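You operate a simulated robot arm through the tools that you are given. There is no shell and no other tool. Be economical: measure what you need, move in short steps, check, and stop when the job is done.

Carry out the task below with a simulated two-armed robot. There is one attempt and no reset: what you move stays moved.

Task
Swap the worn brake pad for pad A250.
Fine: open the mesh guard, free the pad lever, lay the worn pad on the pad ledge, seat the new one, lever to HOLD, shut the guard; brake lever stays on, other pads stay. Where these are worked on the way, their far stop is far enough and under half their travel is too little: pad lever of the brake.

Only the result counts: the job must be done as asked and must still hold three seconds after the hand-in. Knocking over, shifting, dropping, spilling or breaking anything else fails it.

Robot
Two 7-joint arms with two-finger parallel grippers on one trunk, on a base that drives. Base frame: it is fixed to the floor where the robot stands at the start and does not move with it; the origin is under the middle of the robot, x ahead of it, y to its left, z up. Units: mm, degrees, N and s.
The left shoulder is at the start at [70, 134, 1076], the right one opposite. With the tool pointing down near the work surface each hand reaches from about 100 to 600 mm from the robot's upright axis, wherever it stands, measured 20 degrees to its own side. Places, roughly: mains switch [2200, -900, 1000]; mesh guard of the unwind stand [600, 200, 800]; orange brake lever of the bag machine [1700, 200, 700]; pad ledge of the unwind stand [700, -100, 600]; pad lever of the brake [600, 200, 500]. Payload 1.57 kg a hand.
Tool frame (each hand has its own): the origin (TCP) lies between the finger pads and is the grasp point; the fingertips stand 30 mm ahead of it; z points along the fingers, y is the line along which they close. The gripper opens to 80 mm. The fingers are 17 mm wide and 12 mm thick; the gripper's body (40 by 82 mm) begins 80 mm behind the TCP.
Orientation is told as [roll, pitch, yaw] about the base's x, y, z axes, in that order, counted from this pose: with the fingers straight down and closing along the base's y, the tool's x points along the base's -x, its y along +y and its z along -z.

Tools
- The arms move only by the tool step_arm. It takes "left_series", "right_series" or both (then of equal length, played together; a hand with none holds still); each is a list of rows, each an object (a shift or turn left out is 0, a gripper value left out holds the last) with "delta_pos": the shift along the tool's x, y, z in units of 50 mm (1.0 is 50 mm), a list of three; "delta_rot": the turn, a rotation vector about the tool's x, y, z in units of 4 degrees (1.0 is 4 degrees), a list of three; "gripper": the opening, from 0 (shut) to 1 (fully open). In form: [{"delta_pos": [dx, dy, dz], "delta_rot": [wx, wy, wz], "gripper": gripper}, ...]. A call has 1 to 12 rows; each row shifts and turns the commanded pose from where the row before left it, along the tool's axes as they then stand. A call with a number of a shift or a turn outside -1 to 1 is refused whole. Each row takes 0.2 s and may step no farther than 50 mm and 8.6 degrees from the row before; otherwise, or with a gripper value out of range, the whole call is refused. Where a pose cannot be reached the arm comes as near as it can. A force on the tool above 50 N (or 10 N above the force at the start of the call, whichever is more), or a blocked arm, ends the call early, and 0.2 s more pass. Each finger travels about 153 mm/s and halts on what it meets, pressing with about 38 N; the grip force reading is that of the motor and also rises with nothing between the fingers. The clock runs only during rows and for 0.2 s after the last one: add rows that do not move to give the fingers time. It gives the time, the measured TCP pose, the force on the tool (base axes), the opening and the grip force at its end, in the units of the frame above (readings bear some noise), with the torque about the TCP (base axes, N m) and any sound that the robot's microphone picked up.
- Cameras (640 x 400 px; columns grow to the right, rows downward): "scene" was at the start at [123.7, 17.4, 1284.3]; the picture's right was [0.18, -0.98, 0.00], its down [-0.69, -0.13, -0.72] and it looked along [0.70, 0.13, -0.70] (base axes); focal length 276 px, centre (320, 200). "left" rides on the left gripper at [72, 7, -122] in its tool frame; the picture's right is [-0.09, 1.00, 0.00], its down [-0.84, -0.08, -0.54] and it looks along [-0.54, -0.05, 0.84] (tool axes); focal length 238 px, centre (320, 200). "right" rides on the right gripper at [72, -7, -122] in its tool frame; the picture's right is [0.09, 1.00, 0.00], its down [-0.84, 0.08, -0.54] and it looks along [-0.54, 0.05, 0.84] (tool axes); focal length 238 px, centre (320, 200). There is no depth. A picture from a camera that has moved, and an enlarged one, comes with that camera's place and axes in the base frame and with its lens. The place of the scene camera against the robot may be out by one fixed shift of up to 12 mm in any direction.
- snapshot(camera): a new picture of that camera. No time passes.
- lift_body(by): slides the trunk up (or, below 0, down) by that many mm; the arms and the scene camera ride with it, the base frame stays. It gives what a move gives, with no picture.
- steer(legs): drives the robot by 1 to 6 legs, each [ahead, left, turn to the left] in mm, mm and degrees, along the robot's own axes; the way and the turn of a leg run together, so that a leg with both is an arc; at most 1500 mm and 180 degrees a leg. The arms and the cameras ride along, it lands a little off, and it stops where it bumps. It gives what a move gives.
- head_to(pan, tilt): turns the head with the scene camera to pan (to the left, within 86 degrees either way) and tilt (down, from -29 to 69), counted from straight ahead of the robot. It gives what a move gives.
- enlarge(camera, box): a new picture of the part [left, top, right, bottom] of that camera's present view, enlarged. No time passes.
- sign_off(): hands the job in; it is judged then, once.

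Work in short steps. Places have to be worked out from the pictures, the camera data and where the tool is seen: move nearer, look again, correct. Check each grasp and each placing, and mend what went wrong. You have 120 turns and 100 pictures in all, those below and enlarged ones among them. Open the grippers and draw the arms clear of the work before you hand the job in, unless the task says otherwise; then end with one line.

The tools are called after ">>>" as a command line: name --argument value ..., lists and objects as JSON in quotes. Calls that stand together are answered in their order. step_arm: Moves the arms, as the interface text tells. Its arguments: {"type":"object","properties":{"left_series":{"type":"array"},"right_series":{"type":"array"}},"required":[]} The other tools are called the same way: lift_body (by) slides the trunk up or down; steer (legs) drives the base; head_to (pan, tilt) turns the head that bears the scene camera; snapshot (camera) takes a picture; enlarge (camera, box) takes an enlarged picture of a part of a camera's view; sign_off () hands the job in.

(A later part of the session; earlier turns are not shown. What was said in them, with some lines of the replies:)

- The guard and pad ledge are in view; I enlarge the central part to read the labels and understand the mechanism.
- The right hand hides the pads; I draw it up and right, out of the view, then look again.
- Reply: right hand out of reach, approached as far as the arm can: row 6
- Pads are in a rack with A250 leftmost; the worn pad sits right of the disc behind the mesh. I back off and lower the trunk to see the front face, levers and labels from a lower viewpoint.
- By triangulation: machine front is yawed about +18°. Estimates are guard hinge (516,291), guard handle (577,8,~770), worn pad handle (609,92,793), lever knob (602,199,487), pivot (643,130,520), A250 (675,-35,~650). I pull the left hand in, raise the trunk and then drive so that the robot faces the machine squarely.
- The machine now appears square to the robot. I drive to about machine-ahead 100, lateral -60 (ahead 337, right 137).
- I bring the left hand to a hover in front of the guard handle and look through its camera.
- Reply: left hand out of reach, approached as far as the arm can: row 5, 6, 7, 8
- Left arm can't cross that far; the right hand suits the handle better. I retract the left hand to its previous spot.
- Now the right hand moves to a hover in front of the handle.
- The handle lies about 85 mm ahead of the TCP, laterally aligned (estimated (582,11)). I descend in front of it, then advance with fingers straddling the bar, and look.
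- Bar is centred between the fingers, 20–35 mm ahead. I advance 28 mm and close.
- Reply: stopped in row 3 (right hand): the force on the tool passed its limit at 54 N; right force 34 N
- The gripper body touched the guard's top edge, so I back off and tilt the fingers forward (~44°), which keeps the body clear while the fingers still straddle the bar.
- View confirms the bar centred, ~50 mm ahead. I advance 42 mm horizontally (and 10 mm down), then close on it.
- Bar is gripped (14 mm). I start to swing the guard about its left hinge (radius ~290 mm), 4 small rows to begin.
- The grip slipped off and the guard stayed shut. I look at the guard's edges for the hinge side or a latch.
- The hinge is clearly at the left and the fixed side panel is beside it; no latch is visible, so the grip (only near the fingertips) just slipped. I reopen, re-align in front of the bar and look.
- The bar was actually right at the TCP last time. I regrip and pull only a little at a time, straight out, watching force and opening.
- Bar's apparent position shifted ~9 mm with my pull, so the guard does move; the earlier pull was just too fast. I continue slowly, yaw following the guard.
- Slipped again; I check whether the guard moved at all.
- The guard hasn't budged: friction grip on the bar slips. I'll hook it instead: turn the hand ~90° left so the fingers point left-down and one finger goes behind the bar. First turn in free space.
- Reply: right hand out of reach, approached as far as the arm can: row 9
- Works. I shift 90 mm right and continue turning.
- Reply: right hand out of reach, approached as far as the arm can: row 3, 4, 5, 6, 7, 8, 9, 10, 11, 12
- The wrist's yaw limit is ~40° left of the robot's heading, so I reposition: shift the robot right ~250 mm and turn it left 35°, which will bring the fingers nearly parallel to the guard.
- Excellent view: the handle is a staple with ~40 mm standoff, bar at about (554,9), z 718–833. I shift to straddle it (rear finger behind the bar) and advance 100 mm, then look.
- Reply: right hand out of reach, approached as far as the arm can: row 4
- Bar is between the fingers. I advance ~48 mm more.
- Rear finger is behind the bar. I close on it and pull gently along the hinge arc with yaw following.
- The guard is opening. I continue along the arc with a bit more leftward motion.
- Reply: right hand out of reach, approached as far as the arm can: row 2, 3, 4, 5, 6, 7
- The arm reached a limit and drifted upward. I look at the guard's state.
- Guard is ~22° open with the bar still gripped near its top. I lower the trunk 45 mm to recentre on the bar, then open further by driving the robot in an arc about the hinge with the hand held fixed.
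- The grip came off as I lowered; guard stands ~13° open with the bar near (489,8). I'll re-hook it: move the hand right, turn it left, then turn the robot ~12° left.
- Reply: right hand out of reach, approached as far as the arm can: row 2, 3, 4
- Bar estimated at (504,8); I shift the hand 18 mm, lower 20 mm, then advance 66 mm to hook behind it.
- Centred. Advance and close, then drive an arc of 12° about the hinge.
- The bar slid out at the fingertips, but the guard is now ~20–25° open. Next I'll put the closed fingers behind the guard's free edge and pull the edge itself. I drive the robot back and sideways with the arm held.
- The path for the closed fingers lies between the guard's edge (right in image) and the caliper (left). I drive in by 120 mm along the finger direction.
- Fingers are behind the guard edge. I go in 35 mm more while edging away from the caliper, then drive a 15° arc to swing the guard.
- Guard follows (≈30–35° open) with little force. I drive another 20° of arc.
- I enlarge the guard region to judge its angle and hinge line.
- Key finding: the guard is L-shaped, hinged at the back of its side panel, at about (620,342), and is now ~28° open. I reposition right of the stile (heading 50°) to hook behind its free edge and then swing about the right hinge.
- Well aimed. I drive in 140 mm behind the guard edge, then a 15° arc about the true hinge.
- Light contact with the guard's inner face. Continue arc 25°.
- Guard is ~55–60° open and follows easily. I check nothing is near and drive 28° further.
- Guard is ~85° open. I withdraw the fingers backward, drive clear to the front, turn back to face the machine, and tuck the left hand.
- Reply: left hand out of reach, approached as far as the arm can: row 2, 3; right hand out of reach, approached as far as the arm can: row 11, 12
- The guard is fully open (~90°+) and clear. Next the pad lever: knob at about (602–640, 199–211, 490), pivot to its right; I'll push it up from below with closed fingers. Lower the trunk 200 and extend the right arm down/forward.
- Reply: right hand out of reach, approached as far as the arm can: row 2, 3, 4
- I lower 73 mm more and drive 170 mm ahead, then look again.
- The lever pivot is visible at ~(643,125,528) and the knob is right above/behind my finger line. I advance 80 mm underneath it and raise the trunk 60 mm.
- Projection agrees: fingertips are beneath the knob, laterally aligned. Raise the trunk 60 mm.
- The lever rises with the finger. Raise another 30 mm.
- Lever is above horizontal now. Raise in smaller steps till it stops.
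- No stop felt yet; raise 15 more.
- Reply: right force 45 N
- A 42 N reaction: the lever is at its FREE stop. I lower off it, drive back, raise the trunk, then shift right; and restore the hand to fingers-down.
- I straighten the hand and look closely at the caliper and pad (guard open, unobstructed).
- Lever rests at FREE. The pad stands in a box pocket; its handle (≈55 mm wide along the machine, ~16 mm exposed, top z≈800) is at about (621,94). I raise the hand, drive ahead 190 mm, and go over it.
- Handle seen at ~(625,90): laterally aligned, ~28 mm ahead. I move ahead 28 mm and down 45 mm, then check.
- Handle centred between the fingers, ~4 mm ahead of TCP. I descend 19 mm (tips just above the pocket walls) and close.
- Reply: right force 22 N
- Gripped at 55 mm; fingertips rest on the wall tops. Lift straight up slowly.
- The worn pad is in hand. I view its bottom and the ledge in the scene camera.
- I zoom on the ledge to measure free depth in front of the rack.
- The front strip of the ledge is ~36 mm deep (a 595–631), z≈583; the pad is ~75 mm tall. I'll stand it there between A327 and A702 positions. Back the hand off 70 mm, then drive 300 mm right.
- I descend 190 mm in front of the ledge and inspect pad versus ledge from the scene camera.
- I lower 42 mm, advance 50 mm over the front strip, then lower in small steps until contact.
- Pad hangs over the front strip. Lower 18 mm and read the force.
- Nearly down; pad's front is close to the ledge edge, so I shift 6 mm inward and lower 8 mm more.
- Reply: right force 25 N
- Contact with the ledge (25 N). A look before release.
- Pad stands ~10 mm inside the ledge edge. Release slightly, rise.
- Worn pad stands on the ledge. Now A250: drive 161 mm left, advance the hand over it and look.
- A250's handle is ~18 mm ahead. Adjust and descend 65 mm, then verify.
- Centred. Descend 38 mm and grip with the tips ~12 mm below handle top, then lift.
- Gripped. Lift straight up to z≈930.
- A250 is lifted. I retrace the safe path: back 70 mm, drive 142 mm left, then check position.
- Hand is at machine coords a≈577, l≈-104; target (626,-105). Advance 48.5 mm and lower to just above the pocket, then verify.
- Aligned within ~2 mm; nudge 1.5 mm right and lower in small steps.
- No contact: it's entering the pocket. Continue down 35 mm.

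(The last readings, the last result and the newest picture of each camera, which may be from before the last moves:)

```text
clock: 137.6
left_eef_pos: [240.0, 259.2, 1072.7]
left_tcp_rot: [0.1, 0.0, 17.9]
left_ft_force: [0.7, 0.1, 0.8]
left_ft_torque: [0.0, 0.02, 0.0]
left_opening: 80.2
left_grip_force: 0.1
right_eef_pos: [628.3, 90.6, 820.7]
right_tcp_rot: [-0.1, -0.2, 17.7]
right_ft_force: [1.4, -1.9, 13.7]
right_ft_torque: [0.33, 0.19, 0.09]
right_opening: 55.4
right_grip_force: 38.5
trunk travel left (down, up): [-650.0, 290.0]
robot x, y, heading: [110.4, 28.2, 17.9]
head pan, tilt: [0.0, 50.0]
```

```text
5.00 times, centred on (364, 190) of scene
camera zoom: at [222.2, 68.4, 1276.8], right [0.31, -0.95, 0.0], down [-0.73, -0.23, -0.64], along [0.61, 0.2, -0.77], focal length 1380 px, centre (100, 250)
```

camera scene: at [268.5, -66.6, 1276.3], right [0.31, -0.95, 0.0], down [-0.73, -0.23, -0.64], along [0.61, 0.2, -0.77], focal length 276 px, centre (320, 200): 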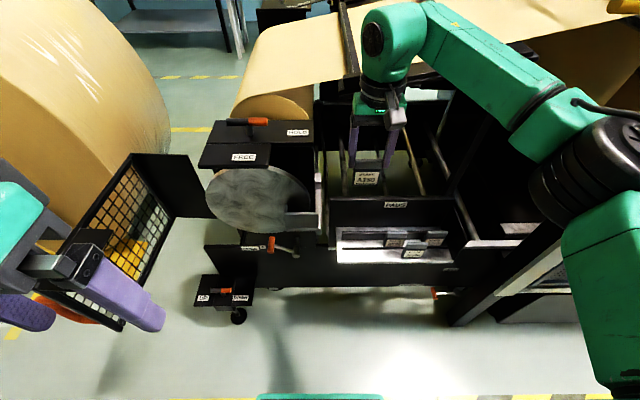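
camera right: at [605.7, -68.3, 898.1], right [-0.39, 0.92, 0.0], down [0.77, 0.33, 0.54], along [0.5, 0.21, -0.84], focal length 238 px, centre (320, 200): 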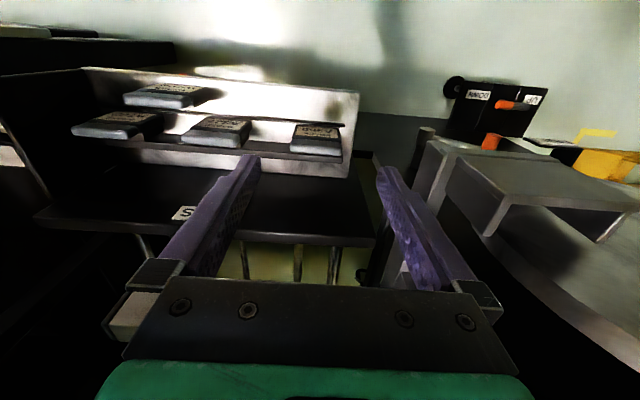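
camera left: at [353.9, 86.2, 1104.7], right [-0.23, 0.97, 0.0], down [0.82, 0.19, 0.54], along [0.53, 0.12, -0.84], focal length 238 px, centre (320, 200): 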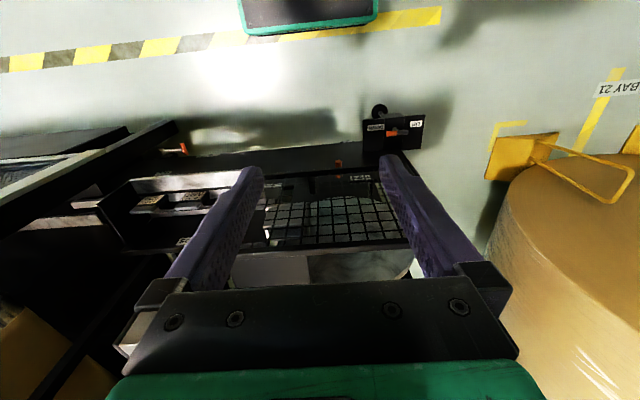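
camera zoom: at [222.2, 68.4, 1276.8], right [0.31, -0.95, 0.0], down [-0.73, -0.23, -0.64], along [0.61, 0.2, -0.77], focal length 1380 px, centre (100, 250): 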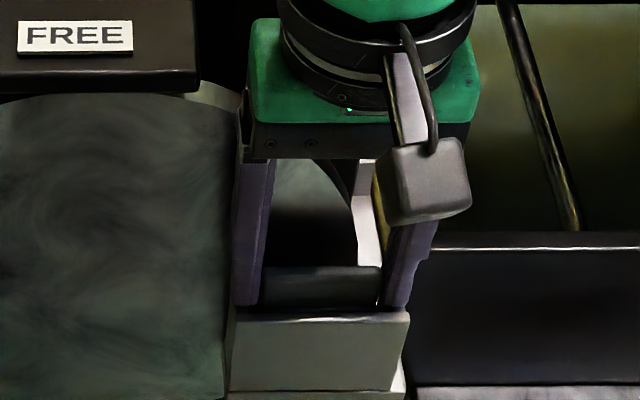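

Fingertips contact the wall tops with the pad nearly seated. I release, rise, close the fingers, and press gently on the handle top to ensure it's fully down.

>>> step_arm --right_series '[{"delta_pos": [0, 0, -0.02]}, {"gripper": 1.0}, {}, {"delta_pos": [0, 0, -0.5]}, {"delta_pos": [0, 0, -0.5], "gripper": 0.0}, {}, {}, {}]'

>>> enlarge --camera "right" --box '[200, 90, 440, 240]'

```text
clock: 139.4
left_eef_pos: [242.4, 260.0, 1071.3]
left_tcp_rot: [0.0, -0.2, 17.9]
left_ft_force: [0.7, -0.2, 0.4]
left_ft_torque: [0.03, 0.0, 0.01]
left_opening: 79.9
left_grip_force: 0.0
right_eef_pos: [629.3, 91.8, 868.3]
right_tcp_rot: [-0.2, -0.1, 17.8]
right_ft_force: [0.8, 0.6, 0.0]
right_ft_torque: [0.03, -0.01, -0.01]
right_opening: 0.0
right_grip_force: 20.8
trunk travel left (down, up): [-650.0, 290.0]
robot x, y, heading: [107.6, 27.9, 18.0]
head pan, tilt: [0.0, 50.0]
```

```text
2.67 times, centred on (320, 165) of right
camera zoom: at [561.2, 63.4, 992.0], right [-0.39, 0.92, 0.0], down [0.77, 0.33, 0.54], along [0.5, 0.21, -0.84], focal length 636 px, centre (320, 293)
```

zoom: 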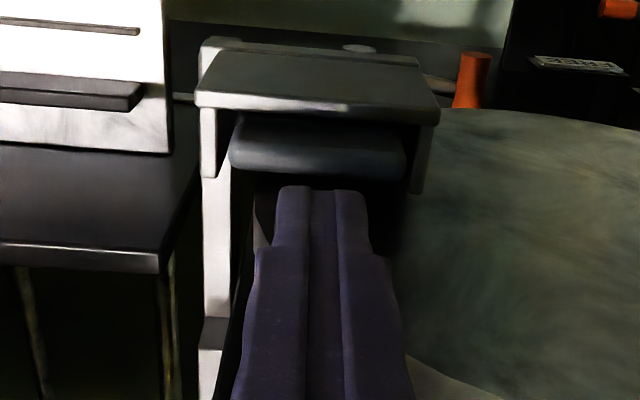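

Handle sits in the pocket. Press down: tips to ~798.

>>> step_arm --right_series '[{"delta_pos": [0, 0, 0.35]}, {"delta_pos": [0, 0, 0.3]}, {"delta_pos": [0, 0, 0.08]}, {"delta_pos": [0, 0, 0.07]}, {}]'

```text
clock: 140.6
left_eef_pos: [237.6, 257.7, 1072.6]
left_tcp_rot: [0.0, -0.4, 17.9]
left_ft_force: [-0.8, -0.7, 0.4]
left_ft_torque: [0.03, -0.04, -0.02]
left_opening: 80.1
left_grip_force: 0.0
right_eef_pos: [626.4, 89.5, 835.5]
right_tcp_rot: [0.0, -1.0, 17.7]
right_ft_force: [5.8, -6.4, 45.8]
right_ft_torque: [-0.1, -0.28, -0.03]
right_opening: 0.0
right_grip_force: 20.8
trunk travel left (down, up): [-650.0, 290.0]
robot x, y, heading: [110.0, 26.4, 17.8]
head pan, tilt: [0.0, 50.0]
```

Pressing stops at 46 N with the handle ~15 mm above the walls, as the worn one was: seated. Now the lever back to HOLD: raise and withdraw the hand, drive back, and set up the tilted-hand pose used before.

>>> step_arm --right_series '[{"delta_pos": [0, 0, -0.5]}, {"delta_pos": [0, 0, -0.7]}, {"delta_pos": [0.7, 0, 0]}, {"delta_pos": [0.7, 0, 0]}, {}]'

>>> steer --legs '[[-250, 0, 0], [0, 250, 0]]'

>>> step_arm --right_series '[{"delta_pos": [0, -0.9, 0.4]}, {"delta_pos": [0, -0.9, 0.4]}, {"delta_pos": [0, -0.9, 0.4]}, {"delta_pos": [0, -0.3, 0.2]}, {"delta_rot": [0, -1, 0]}, {"delta_rot": [0, -1, 0]}, {"delta_rot": [0, -1, 0]}, {"delta_rot": [0, -1, 0]}, {"delta_rot": [0, -1, 0]}, {"delta_rot": [0, -1, 0]}, {"delta_rot": [0, -1, 0]}, {"delta_rot": [0, -1, 0]}]'

>>> step_arm --right_series '[{"delta_rot": [0, -1, 0]}, {"delta_rot": [0, -1, 0]}, {"delta_rot": [0, -1, 0]}, {"delta_rot": [0, -1, 0]}, {"delta_rot": [0, -1, 0]}, {"delta_rot": [0, -0.7, 0]}, {}]'

```text
clock: 141.8
left_eef_pos: [241.1, 259.7, 1072.9]
left_tcp_rot: [-0.1, 0.0, 17.9]
left_ft_force: [-0.2, 0.1, 1.0]
left_ft_torque: [0.02, 0.0, 0.0]
left_opening: 80.1
left_grip_force: 0.1
right_eef_pos: [562.7, 68.9, 888.1]
right_tcp_rot: [-0.1, -0.1, 17.8]
right_ft_force: [0.0, 0.2, 0.2]
right_ft_torque: [0.0, -0.03, 0.02]
right_opening: 0.0
right_grip_force: 21.5
trunk travel left (down, up): [-650.0, 290.0]
robot x, y, heading: [111.2, 29.3, 17.8]
head pan, tilt: [0.0, 50.0]
```

```text
clock: 145.0
left_eef_pos: [-75.3, 419.6, 1072.7]
left_tcp_rot: [0.0, 0.0, 17.8]
left_ft_force: [-0.5, -0.7, -0.5]
left_ft_torque: [-0.02, -0.05, 0.04]
left_opening: 79.9
left_grip_force: 0.2
right_eef_pos: [247.1, 228.7, 888.4]
right_tcp_rot: [-0.1, 0.0, 17.7]
right_ft_force: [0.0, 0.0, 0.9]
right_ft_torque: [-0.04, 0.03, -0.01]
right_opening: 0.1
right_grip_force: 21.3
trunk travel left (down, up): [-650.0, 290.0]
robot x, y, heading: [-205.1, 185.3, 17.8]
head pan, tilt: [0.0, 50.0]
```

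```text
clock: 147.6
left_eef_pos: [-73.9, 418.9, 1072.2]
left_tcp_rot: [0.0, -0.2, 17.9]
left_ft_force: [0.5, -0.4, -0.8]
left_ft_torque: [-0.02, -0.04, 0.03]
left_opening: 79.9
left_grip_force: 0.2
right_eef_pos: [291.9, 86.7, 820.1]
right_tcp_rot: [-0.2, -32.1, 17.8]
right_ft_force: [-0.4, 0.6, 0.3]
right_ft_torque: [0.01, -0.01, 0.0]
right_opening: 0.0
right_grip_force: 21.6
trunk travel left (down, up): [-650.0, 290.0]
robot x, y, heading: [-209.9, 188.4, 17.9]
head pan, tilt: [0.0, 50.0]
```

```text
clock: 149.2
left_eef_pos: [-73.4, 419.9, 1071.5]
left_tcp_rot: [-0.1, -0.1, 17.9]
left_ft_force: [-0.2, -0.1, -0.2]
left_ft_torque: [0.02, -0.01, 0.0]
left_opening: 79.9
left_grip_force: 0.0
right_eef_pos: [292.6, 85.8, 820.4]
right_tcp_rot: [-0.3, -55.0, 18.0]
right_ft_force: [0.1, -0.2, -0.4]
right_ft_torque: [-0.01, 0.01, 0.04]
right_opening: 0.0
right_grip_force: 21.5
trunk travel left (down, up): [-650.0, 290.0]
robot x, y, heading: [-203.4, 186.2, 17.8]
head pan, tilt: [0.0, 50.0]
```

I extend the arm slightly, lower the trunk 140 mm (TCP z≈635, above the knob) and drive 200 mm ahead, then look.

>>> step_arm --right_series '[{"delta_pos": [0.14, 0, 0.585]}, {"delta_pos": [0.14, 0, 0.585]}, {}]'

>>> lift_body --by -138

>>> steer --legs '[[210, 0, 0]]'

>>> enlarge --camera "scene" --box '[340, 100, 500, 200]'

```text
clock: 150.0
left_eef_pos: [-75.1, 419.7, 1072.3]
left_tcp_rot: [0.1, -0.1, 17.8]
left_ft_force: [-0.9, 0.4, 0.2]
left_ft_torque: [-0.01, 0.0, 0.0]
left_opening: 79.9
left_grip_force: 0.1
right_eef_pos: [329.7, 97.7, 773.4]
right_tcp_rot: [-0.6, -54.9, 18.1]
right_ft_force: [-1.6, -0.7, 0.0]
right_ft_torque: [0.01, 0.01, 0.01]
right_opening: 0.0
right_grip_force: 21.3
trunk travel left (down, up): [-650.0, 290.0]
robot x, y, heading: [-206.7, 186.2, 17.8]
head pan, tilt: [0.0, 50.0]
```

```text
clock: 151.7
left_eef_pos: [-74.6, 420.2, 934.8]
left_tcp_rot: [-0.1, -0.1, 17.9]
left_ft_force: [0.3, 0.6, -0.1]
left_ft_torque: [0.03, -0.02, 0.02]
left_opening: 80.2
left_grip_force: 0.1
right_eef_pos: [330.2, 99.0, 634.9]
right_tcp_rot: [-0.3, -54.9, 18.0]
right_ft_force: [0.1, 0.0, -0.4]
right_ft_torque: [0.02, 0.02, -0.01]
right_opening: 0.0
right_grip_force: 20.7
trunk travel left (down, up): [-512.0, 428.0]
robot x, y, heading: [-209.6, 185.3, 17.7]
head pan, tilt: [0.0, 50.0]
```

```text
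clock: 153.3
left_eef_pos: [126.4, 484.1, 934.2]
left_tcp_rot: [0.0, 0.0, 17.8]
left_ft_force: [0.0, -0.3, 0.1]
left_ft_torque: [-0.03, 0.02, -0.01]
left_opening: 80.0
left_grip_force: 0.2
right_eef_pos: [531.6, 160.8, 634.8]
right_tcp_rot: [-0.4, -54.9, 18.0]
right_ft_force: [0.2, -0.8, 0.4]
right_ft_torque: [-0.02, -0.02, 0.03]
right_opening: 0.2
right_grip_force: 21.2
trunk travel left (down, up): [-512.0, 428.0]
robot x, y, heading: [-5.1, 253.6, 17.8]
head pan, tilt: [0.0, 50.0]
```

```text
4.00 times, centred on (420, 150) of scene
camera zoom: at [109.1, 294.2, 1138.3], right [0.31, -0.95, 0.0], down [-0.73, -0.23, -0.64], along [0.61, 0.2, -0.77], focal length 1104 px, centre (-80, 400)
```

zoom: 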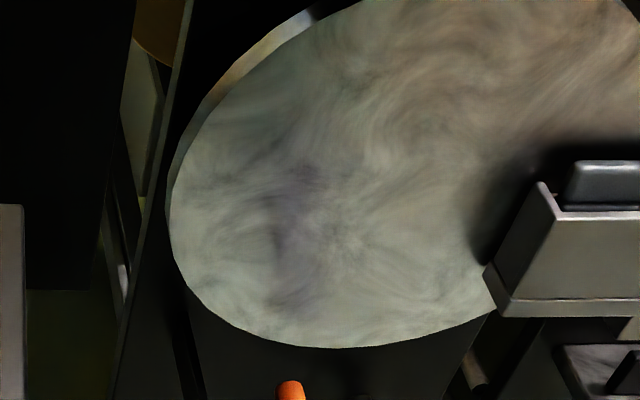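

I look slightly lower in the view.

>>> enlarge --camera "scene" --box '[350, 180, 510, 280]'

```text
4.00 times, centred on (430, 230) of scene
camera zoom: at [109.1, 294.2, 1138.3], right [0.31, -0.95, 0.0], down [-0.73, -0.23, -0.64], along [0.61, 0.2, -0.77], focal length 1104 px, centre (-120, 80)
```

zoom: 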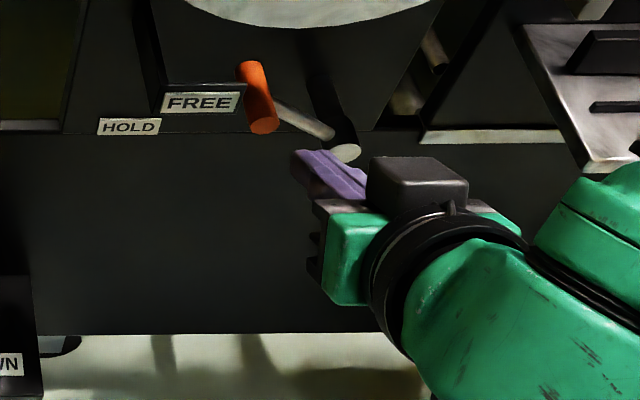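

Knob at FREE lies at l≈-3..-12, z≈578. I lower 8 mm, shift 8 mm left and advance 75 mm so the fingertips are right above the knob.

>>> lift_body --by -8

>>> steer --legs '[[75, 8, 0]]'

>>> lift_body --by -50

>>> enlarge --camera "scene" --box '[350, 160, 510, 260]'

```text
clock: 153.9
left_eef_pos: [126.4, 484.1, 927.1]
left_tcp_rot: [0.0, -0.1, 17.8]
left_ft_force: [0.0, 0.3, -0.1]
left_ft_torque: [-0.01, -0.02, 0.03]
left_opening: 80.1
left_grip_force: 0.1
right_eef_pos: [530.5, 161.3, 628.4]
right_tcp_rot: [-0.3, -54.9, 18.0]
right_ft_force: [0.0, -0.2, 0.4]
right_ft_torque: [-0.03, 0.02, 0.02]
right_opening: 0.1
right_grip_force: 21.3
trunk travel left (down, up): [-504.0, 436.0]
robot x, y, heading: [-8.5, 249.7, 17.9]
head pan, tilt: [0.0, 50.0]
```

```text
clock: 154.9
left_eef_pos: [196.4, 514.7, 925.9]
left_tcp_rot: [0.0, 0.1, 17.8]
left_ft_force: [0.6, 1.5, 0.5]
left_ft_torque: [0.02, 0.02, 0.02]
left_opening: 80.0
left_grip_force: 0.0
right_eef_pos: [599.0, 192.1, 627.8]
right_tcp_rot: [-0.4, -54.9, 18.0]
right_ft_force: [0.2, 0.8, -0.4]
right_ft_torque: [0.05, -0.04, -0.01]
right_opening: 0.0
right_grip_force: 21.2
trunk travel left (down, up): [-504.0, 436.0]
robot x, y, heading: [63.7, 284.0, 17.9]
head pan, tilt: [0.0, 50.0]
```

```text
clock: 155.9
left_eef_pos: [195.4, 514.8, 875.5]
left_tcp_rot: [0.0, 0.0, 17.7]
left_ft_force: [-0.7, 0.1, 0.5]
left_ft_torque: [-0.01, 0.01, 0.01]
left_opening: 80.0
left_grip_force: 0.1
right_eef_pos: [599.6, 190.7, 576.7]
right_tcp_rot: [-0.4, -55.0, 18.0]
right_ft_force: [-0.4, -0.4, 0.0]
right_ft_torque: [-0.03, 0.01, -0.02]
right_opening: 0.0
right_grip_force: 21.1
trunk travel left (down, up): [-454.0, 486.0]
robot x, y, heading: [60.9, 282.1, 17.7]
head pan, tilt: [0.0, 50.0]
```

```text
4.00 times, centred on (430, 210) of scene
camera zoom: at [177.1, 324.6, 1080.3], right [0.3, -0.95, 0.0], down [-0.73, -0.23, -0.64], along [0.61, 0.2, -0.77], focal length 1104 px, centre (-120, 160)
```

zoom: 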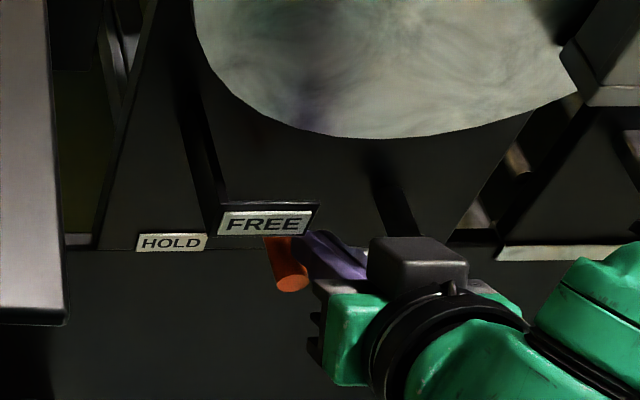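

The knob is going down under the finger. Continue 30 mm.

>>> lift_body --by -30

>>> enlarge --camera "scene" --box '[350, 140, 510, 240]'

```text
clock: 156.6
left_eef_pos: [195.4, 514.1, 846.2]
left_tcp_rot: [0.0, -0.2, 17.8]
left_ft_force: [-0.4, -0.6, 0.1]
left_ft_torque: [-0.02, -0.02, 0.02]
left_opening: 80.1
left_grip_force: 0.1
right_eef_pos: [598.8, 191.6, 548.0]
right_tcp_rot: [-0.3, -54.9, 17.9]
right_ft_force: [0.7, 0.3, -1.0]
right_ft_torque: [0.0, 0.0, 0.01]
right_opening: 0.1
right_grip_force: 21.7
trunk travel left (down, up): [-424.0, 516.0]
robot x, y, heading: [64.5, 286.8, 17.9]
head pan, tilt: [0.0, 50.0]
```

```text
4.00 times, centred on (430, 190) of scene
camera zoom: at [177.3, 324.4, 1050.3], right [0.3, -0.95, 0.0], down [-0.73, -0.23, -0.64], along [0.61, 0.2, -0.77], focal length 1104 px, centre (-120, 240)
```

zoom: 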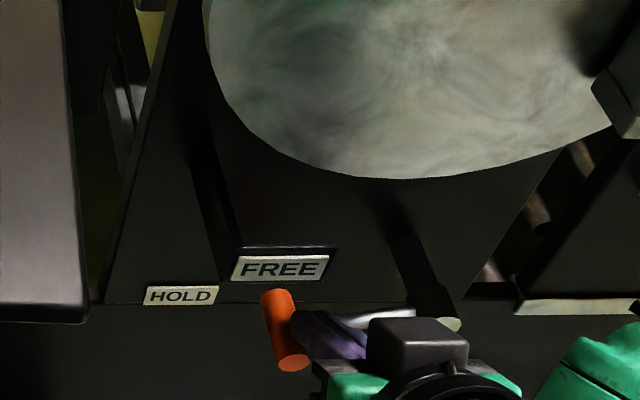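

Lever about horizontal. Continue 30 mm down.

>>> lift_body --by -28

>>> enlarge --camera "scene" --box '[350, 120, 510, 220]'

```text
clock: 157.3
left_eef_pos: [192.7, 514.7, 819.4]
left_tcp_rot: [0.0, -0.3, 17.8]
left_ft_force: [0.5, -0.6, -0.3]
left_ft_torque: [0.03, 0.0, 0.01]
left_opening: 80.1
left_grip_force: 0.1
right_eef_pos: [599.7, 191.6, 527.3]
right_tcp_rot: [-0.8, -55.8, 18.3]
right_ft_force: [2.8, -1.9, 31.4]
right_ft_torque: [0.14, -0.69, 0.16]
right_opening: 0.0
right_grip_force: 21.5
trunk travel left (down, up): [-396.0, 544.0]
robot x, y, heading: [63.5, 285.9, 17.8]
head pan, tilt: [0.0, 50.0]
```

```text
4.00 times, centred on (430, 170) of scene
camera zoom: at [173.3, 324.6, 1023.4], right [0.3, -0.95, 0.0], down [-0.73, -0.23, -0.65], along [0.62, 0.2, -0.76], focal length 1104 px, centre (-120, 320)
```

zoom: 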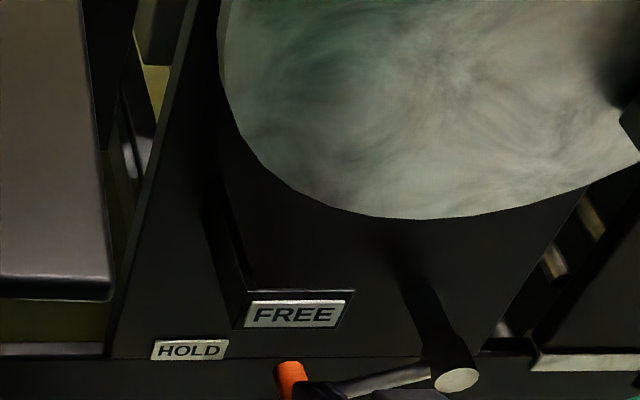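

Reaction 31 N and the lever slopes to HOLD: it's at its stop. I raise off, drive back, raise the trunk, stow the right hand and ready the left hand (fingers closed) for shutting the guard from outside.

>>> lift_body --by 40

>>> steer --legs '[[-230, 0, 0]]'

>>> lift_body --by 214

>>> step_arm --left_series '[{"delta_pos": [-0.74, -0.32, 0], "gripper": 0.0}, {"delta_pos": [-0.74, -0.32, 0]}, {"delta_pos": [-0.74, -0.32, 0]}, {"delta_pos": [-0.74, -0.32, 0]}, {"delta_pos": [-0.74, -0.32, 0]}, {}]' --right_series '[{"delta_pos": [0.264, 0, -0.79]}, {"delta_pos": [0.264, 0, -0.79]}, {"delta_pos": [0.264, 0, -0.79]}, {"delta_pos": [0.264, 0, -0.79]}, {"delta_pos": [0.264, 0, -0.79]}, {}]'

>>> snapshot --camera "scene"

```text
clock: 158.2
left_eef_pos: [195.2, 515.2, 859.4]
left_tcp_rot: [0.0, -0.1, 17.7]
left_ft_force: [0.5, 0.2, 0.2]
left_ft_torque: [-0.04, 0.02, -0.01]
left_opening: 80.1
left_grip_force: 0.0
right_eef_pos: [599.0, 190.8, 558.3]
right_tcp_rot: [-0.3, -54.9, 18.0]
right_ft_force: [0.4, 0.2, 0.3]
right_ft_torque: [-0.01, 0.0, 0.0]
right_opening: 0.1
right_grip_force: 21.4
trunk travel left (down, up): [-436.0, 504.0]
robot x, y, heading: [61.2, 284.2, 17.7]
head pan, tilt: [0.0, 50.0]
```

```text
clock: 159.9
left_eef_pos: [-24.3, 445.1, 859.7]
left_tcp_rot: [0.0, -0.1, 17.9]
left_ft_force: [-0.9, -0.5, 0.0]
left_ft_torque: [0.01, 0.0, -0.01]
left_opening: 79.9
left_grip_force: 0.2
right_eef_pos: [379.8, 122.3, 559.9]
right_tcp_rot: [-0.5, -55.0, 18.1]
right_ft_force: [0.0, 0.2, -0.5]
right_ft_torque: [-0.01, -0.01, 0.01]
right_opening: 0.0
right_grip_force: 21.9
trunk travel left (down, up): [-436.0, 504.0]
robot x, y, heading: [-154.1, 212.4, 17.7]
head pan, tilt: [0.0, 50.0]
```

```text
clock: 162.2
left_eef_pos: [-23.6, 445.5, 1072.0]
left_tcp_rot: [0.0, 0.0, 17.8]
left_ft_force: [-0.9, -0.5, 0.1]
left_ft_torque: [0.03, 0.0, 0.01]
left_opening: 80.1
left_grip_force: 0.2
right_eef_pos: [380.7, 123.0, 773.4]
right_tcp_rot: [-0.4, -54.8, 18.0]
right_ft_force: [-0.9, 0.8, -0.1]
right_ft_torque: [0.03, -0.01, 0.0]
right_opening: 0.0
right_grip_force: 21.5
trunk travel left (down, up): [-650.0, 290.0]
robot x, y, heading: [-153.3, 212.2, 17.7]
head pan, tilt: [0.0, 50.0]
```

```text
clock: 163.6
left_eef_pos: [175.4, 423.1, 1073.7]
left_tcp_rot: [-0.1, -0.2, 17.7]
left_ft_force: [0.3, -0.7, 0.4]
left_ft_torque: [-0.02, -0.04, -0.03]
left_opening: 0.3
left_grip_force: 21.7
right_eef_pos: [284.9, 91.7, 802.9]
right_tcp_rot: [-0.4, -55.0, 18.0]
right_ft_force: [-0.9, 0.6, -0.6]
right_ft_torque: [-0.02, -0.02, 0.01]
right_opening: 0.0
right_grip_force: 21.5
right hand out of reach, approached as far as the arm can: row 3, 4, 5
trunk travel left (down, up): [-650.0, 290.0]
robot x, y, heading: [-156.3, 211.6, 17.7]
head pan, tilt: [0.0, 50.0]
```

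```text
6 pictures are left
camera scene: at [-42.5, 254.0, 1276.5], right [0.31, -0.95, 0.0], down [-0.73, -0.23, -0.64], along [0.61, 0.2, -0.77], focal length 276 px, centre (320, 200)
```

scene: 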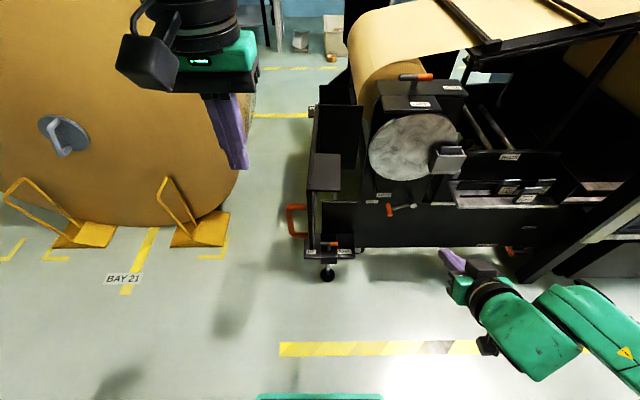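

Guard bar is at (284,422) as computed (~92° open). I drive so the left hand is just outside the guard near its free edge, then descend to z≈836.

>>> steer --legs '[[159, -29, 0]]'

>>> step_arm --left_series '[{"delta_pos": [0, 0, 0.95]}, {"delta_pos": [0, 0, 0.95]}, {"delta_pos": [0, 0, 0.95]}, {"delta_pos": [0, 0, 0.95]}, {"delta_pos": [0, 0, 0.95]}, {}]'

>>> snapshot --camera "left"

```text
clock: 165.0
left_eef_pos: [335.8, 446.3, 1072.8]
left_tcp_rot: [0.0, -0.1, 17.9]
left_ft_force: [-0.2, -0.3, -0.1]
left_ft_torque: [0.01, 0.04, 0.01]
left_opening: 0.0
left_grip_force: 21.3
right_eef_pos: [445.9, 113.5, 803.5]
right_tcp_rot: [-0.4, -54.9, 18.1]
right_ft_force: [-0.2, 0.6, 0.0]
right_ft_torque: [0.03, -0.01, 0.03]
right_opening: 0.2
right_grip_force: 20.9
trunk travel left (down, up): [-650.0, 290.0]
robot x, y, heading: [8.0, 235.5, 17.6]
head pan, tilt: [0.0, 50.0]
```

```text
clock: 166.4
left_eef_pos: [336.8, 445.3, 834.3]
left_tcp_rot: [-0.1, -0.1, 17.9]
left_ft_force: [0.6, -0.6, -0.3]
left_ft_torque: [-0.02, -0.03, 0.01]
left_opening: 0.0
left_grip_force: 21.4
right_eef_pos: [445.0, 112.8, 802.7]
right_tcp_rot: [-0.5, -55.0, 18.0]
right_ft_force: [-0.5, 0.2, -0.3]
right_ft_torque: [-0.01, -0.02, 0.01]
right_opening: 0.1
right_grip_force: 21.3
trunk travel left (down, up): [-650.0, 290.0]
robot x, y, heading: [2.3, 233.1, 17.9]
head pan, tilt: [0.0, 50.0]
```

```text
5 pictures are left
camera left: at [265.6, 430.8, 956.7], right [-0.22, 0.98, 0.0], down [0.82, 0.18, 0.54], along [0.53, 0.12, -0.84], focal length 238 px, centre (320, 200)
```

left: 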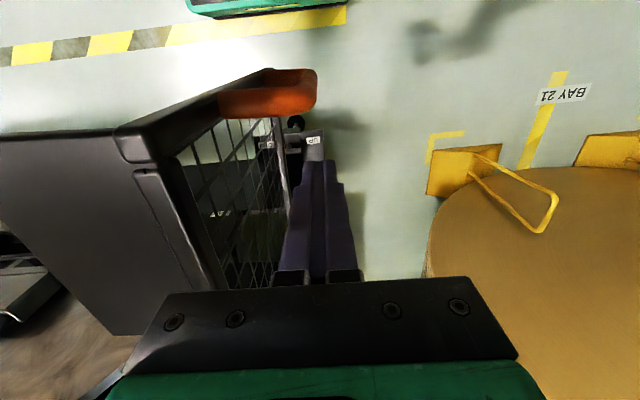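

Fingers are just outside the mesh next to the handle. I drive the first three waypoints of the closing arc (to ~45°).

>>> steer --legs '[[-36, -120, 0], [-7, -73, 0], [12, -72, 0]]'

>>> snapshot --camera "left"

```text
clock: 168.9
left_eef_pos: [388.0, 184.6, 834.9]
left_tcp_rot: [0.2, -0.1, 17.8]
left_ft_force: [0.2, 0.6, -0.1]
left_ft_torque: [0.0, 0.0, 0.01]
left_opening: 0.0
left_grip_force: 21.1
right_eef_pos: [496.9, -148.0, 802.6]
right_tcp_rot: [-0.3, -54.9, 18.1]
right_ft_force: [-0.5, -0.3, -0.1]
right_ft_torque: [0.01, -0.02, 0.04]
right_opening: 0.4
right_grip_force: 21.7
trunk travel left (down, up): [-650.0, 290.0]
robot x, y, heading: [56.7, -27.9, 17.9]
head pan, tilt: [0.0, 50.0]
```

```text
4 pictures are left
camera left: at [317.7, 169.6, 957.1], right [-0.22, 0.98, 0.0], down [0.82, 0.18, 0.54], along [0.53, 0.12, -0.84], focal length 238 px, centre (320, 200)
```

left: 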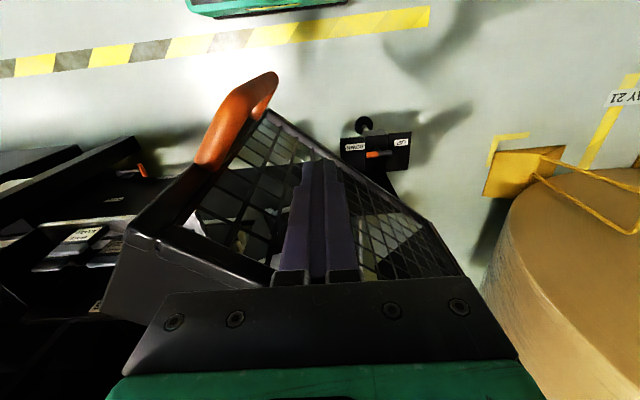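

The guard follows at ~45°. I continue the remaining waypoints to nearly shut.

>>> steer --legs '[[30, -67, 0], [46, -56, 0], [50, -36, 0]]'

```text
clock: 171.2
left_eef_pos: [557.6, 73.5, 834.9]
left_tcp_rot: [0.0, -0.1, 17.9]
left_ft_force: [0.6, -0.8, -0.1]
left_ft_torque: [0.01, 0.01, 0.03]
left_opening: 0.2
left_grip_force: 21.0
right_eef_pos: [665.4, -259.0, 802.8]
right_tcp_rot: [-0.4, -54.9, 18.2]
right_ft_force: [-0.1, -0.4, -0.5]
right_ft_torque: [0.05, 0.02, 0.02]
right_opening: 0.1
right_grip_force: 21.4
trunk travel left (down, up): [-650.0, 290.0]
robot x, y, heading: [225.5, -138.1, 18.0]
head pan, tilt: [0.0, 50.0]
```

Almost shut. Finish by pushing ahead with the left arm until it meets the stop.

>>> step_arm --left_series '[{"delta_pos": [-0.15, 0, 0]}, {"delta_pos": [-0.15, 0, 0]}, {"delta_pos": [-0.12, 0, 0]}, {"delta_pos": [-0.12, 0, 0]}, {"delta_pos": [-0.12, 0, 0]}, {}]'

```text
clock: 172.2
left_eef_pos: [567.0, 78.0, 833.3]
left_tcp_rot: [0.2, 1.2, 17.7]
left_ft_force: [-26.4, -8.7, 8.8]
left_ft_torque: [0.62, -1.54, 0.22]
left_opening: 0.1
left_grip_force: 21.1
right_eef_pos: [659.9, -260.6, 806.5]
right_tcp_rot: [-0.4, -55.3, 18.2]
right_ft_force: [-0.8, -0.1, 0.3]
right_ft_torque: [-0.02, 0.01, 0.01]
right_opening: 0.0
right_grip_force: 21.5
trunk travel left (down, up): [-650.0, 290.0]
robot x, y, heading: [225.6, -140.1, 18.0]
head pan, tilt: [0.0, 50.0]
stopped in row 5 (left hand): the force on the tool passed its limit at 54 N (the readings are from after the stop); the commanded pose is now the measured one
```

A 54 N stop at the position expected for a shut guard. I back the left hand off and check in the scene picture.

>>> step_arm --left_series '[{"delta_pos": [0.6, 0, -0.3]}, {"delta_pos": [0.8, 0, -0.5]}, {"delta_pos": [0.3, 0.3, -0.8]}, {"delta_pos": [0, 0.5, -0.8]}, {}]'

>>> steer --legs '[[-250, 0, 0]]'

>>> snapshot --camera "scene"

```text
clock: 173.4
left_eef_pos: [483.9, 92.5, 952.6]
left_tcp_rot: [0.3, 1.1, 17.7]
left_ft_force: [0.9, 0.3, -0.7]
left_ft_torque: [0.04, -0.01, 0.0]
left_opening: 0.1
left_grip_force: 21.1
right_eef_pos: [665.7, -259.2, 801.9]
right_tcp_rot: [-0.3, -54.8, 18.1]
right_ft_force: [0.1, 0.1, 0.0]
right_ft_torque: [0.03, -0.01, 0.01]
right_opening: 0.0
right_grip_force: 21.5
trunk travel left (down, up): [-650.0, 290.0]
robot x, y, heading: [229.7, -141.4, 17.8]
head pan, tilt: [0.0, 50.0]
```

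```text
clock: 175.3
left_eef_pos: [243.6, 15.4, 951.9]
left_tcp_rot: [0.2, 1.0, 17.8]
left_ft_force: [0.1, -0.9, 0.2]
left_ft_torque: [0.0, -0.01, -0.01]
left_opening: 0.0
left_grip_force: 20.9
right_eef_pos: [423.2, -337.4, 803.2]
right_tcp_rot: [-0.4, -54.9, 18.3]
right_ft_force: [0.0, 0.6, 0.9]
right_ft_torque: [-0.01, 0.0, -0.03]
right_opening: 0.0
right_grip_force: 21.5
trunk travel left (down, up): [-650.0, 290.0]
robot x, y, heading: [-14.5, -216.2, 17.9]
head pan, tilt: [0.0, 50.0]
```

```text
3 pictures are left
camera scene: at [97.3, -175.5, 1276.3], right [0.31, -0.95, 0.0], down [-0.73, -0.24, -0.64], along [0.61, 0.2, -0.77], focal length 276 px, centre (320, 200)
```

scene: 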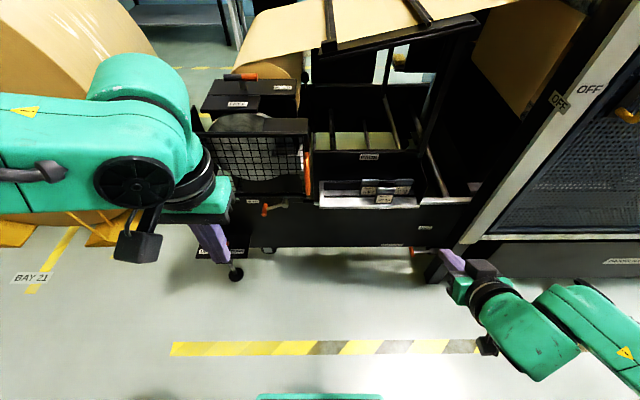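

I enlarge the machine front to verify guard, lever and pads.

>>> enlarge --camera "scene" --box '[190, 90, 430, 240]'

>>> enlarge --camera "scene" --box '[230, 160, 430, 220]'

```text
2.67 times, centred on (310, 165) of scene
camera zoom: at [97.3, -175.5, 1276.3], right [0.31, -0.95, 0.0], down [-0.73, -0.24, -0.64], along [0.61, 0.2, -0.77], focal length 736 px, centre (347, 293)
```

zoom: 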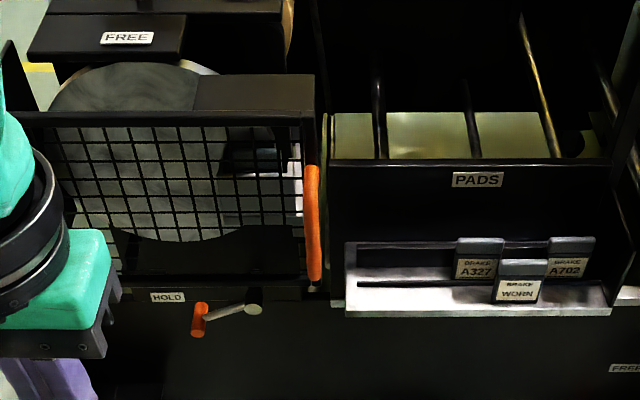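

```text
3.20 times, centred on (330, 190) of scene
camera zoom: at [97.3, -175.5, 1276.3], right [0.31, -0.95, 0.0], down [-0.73, -0.24, -0.64], along [0.61, 0.2, -0.77], focal length 883 px, centre (288, 232)
```

zoom: 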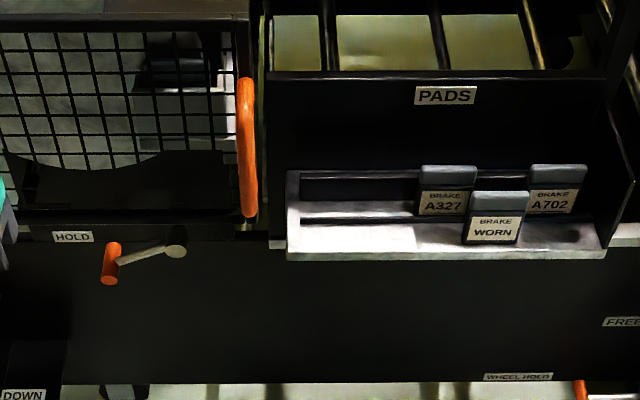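

Guard is shut, lever at HOLD, A250 in the brake, the worn pad stands on the ledge, the other pads are untouched. I open both grippers in free air and hand in.

>>> step_arm --left_series '[{"gripper": 1.0}, {}, {}, {}]' --right_series '[{"gripper": 1.0}, {}, {}, {}]'

>>> sign_off

```text
clock: 176.3
left_eef_pos: [244.2, 15.5, 951.9]
left_tcp_rot: [0.2, 1.0, 17.7]
left_ft_force: [-0.9, -0.2, 0.1]
left_ft_torque: [-0.03, -0.02, -0.02]
left_opening: 80.1
left_grip_force: 0.2
right_eef_pos: [423.9, -337.7, 804.9]
right_tcp_rot: [-0.5, -54.9, 18.2]
right_ft_force: [0.0, -0.1, 0.1]
right_ft_torque: [0.0, 0.03, 0.0]
right_opening: 80.2
right_grip_force: 0.0
trunk travel left (down, up): [-650.0, 290.0]
robot x, y, heading: [-15.6, -212.7, 18.0]
head pan, tilt: [0.0, 50.0]
```

```text
The job is handed in.
```

The job is handed in: pad A250 is seated in the brake, the worn pad stands upright on the pad ledge, the pad lever is back at HOLD, the guard is shut, and I never touched the brake lever or the other pads.
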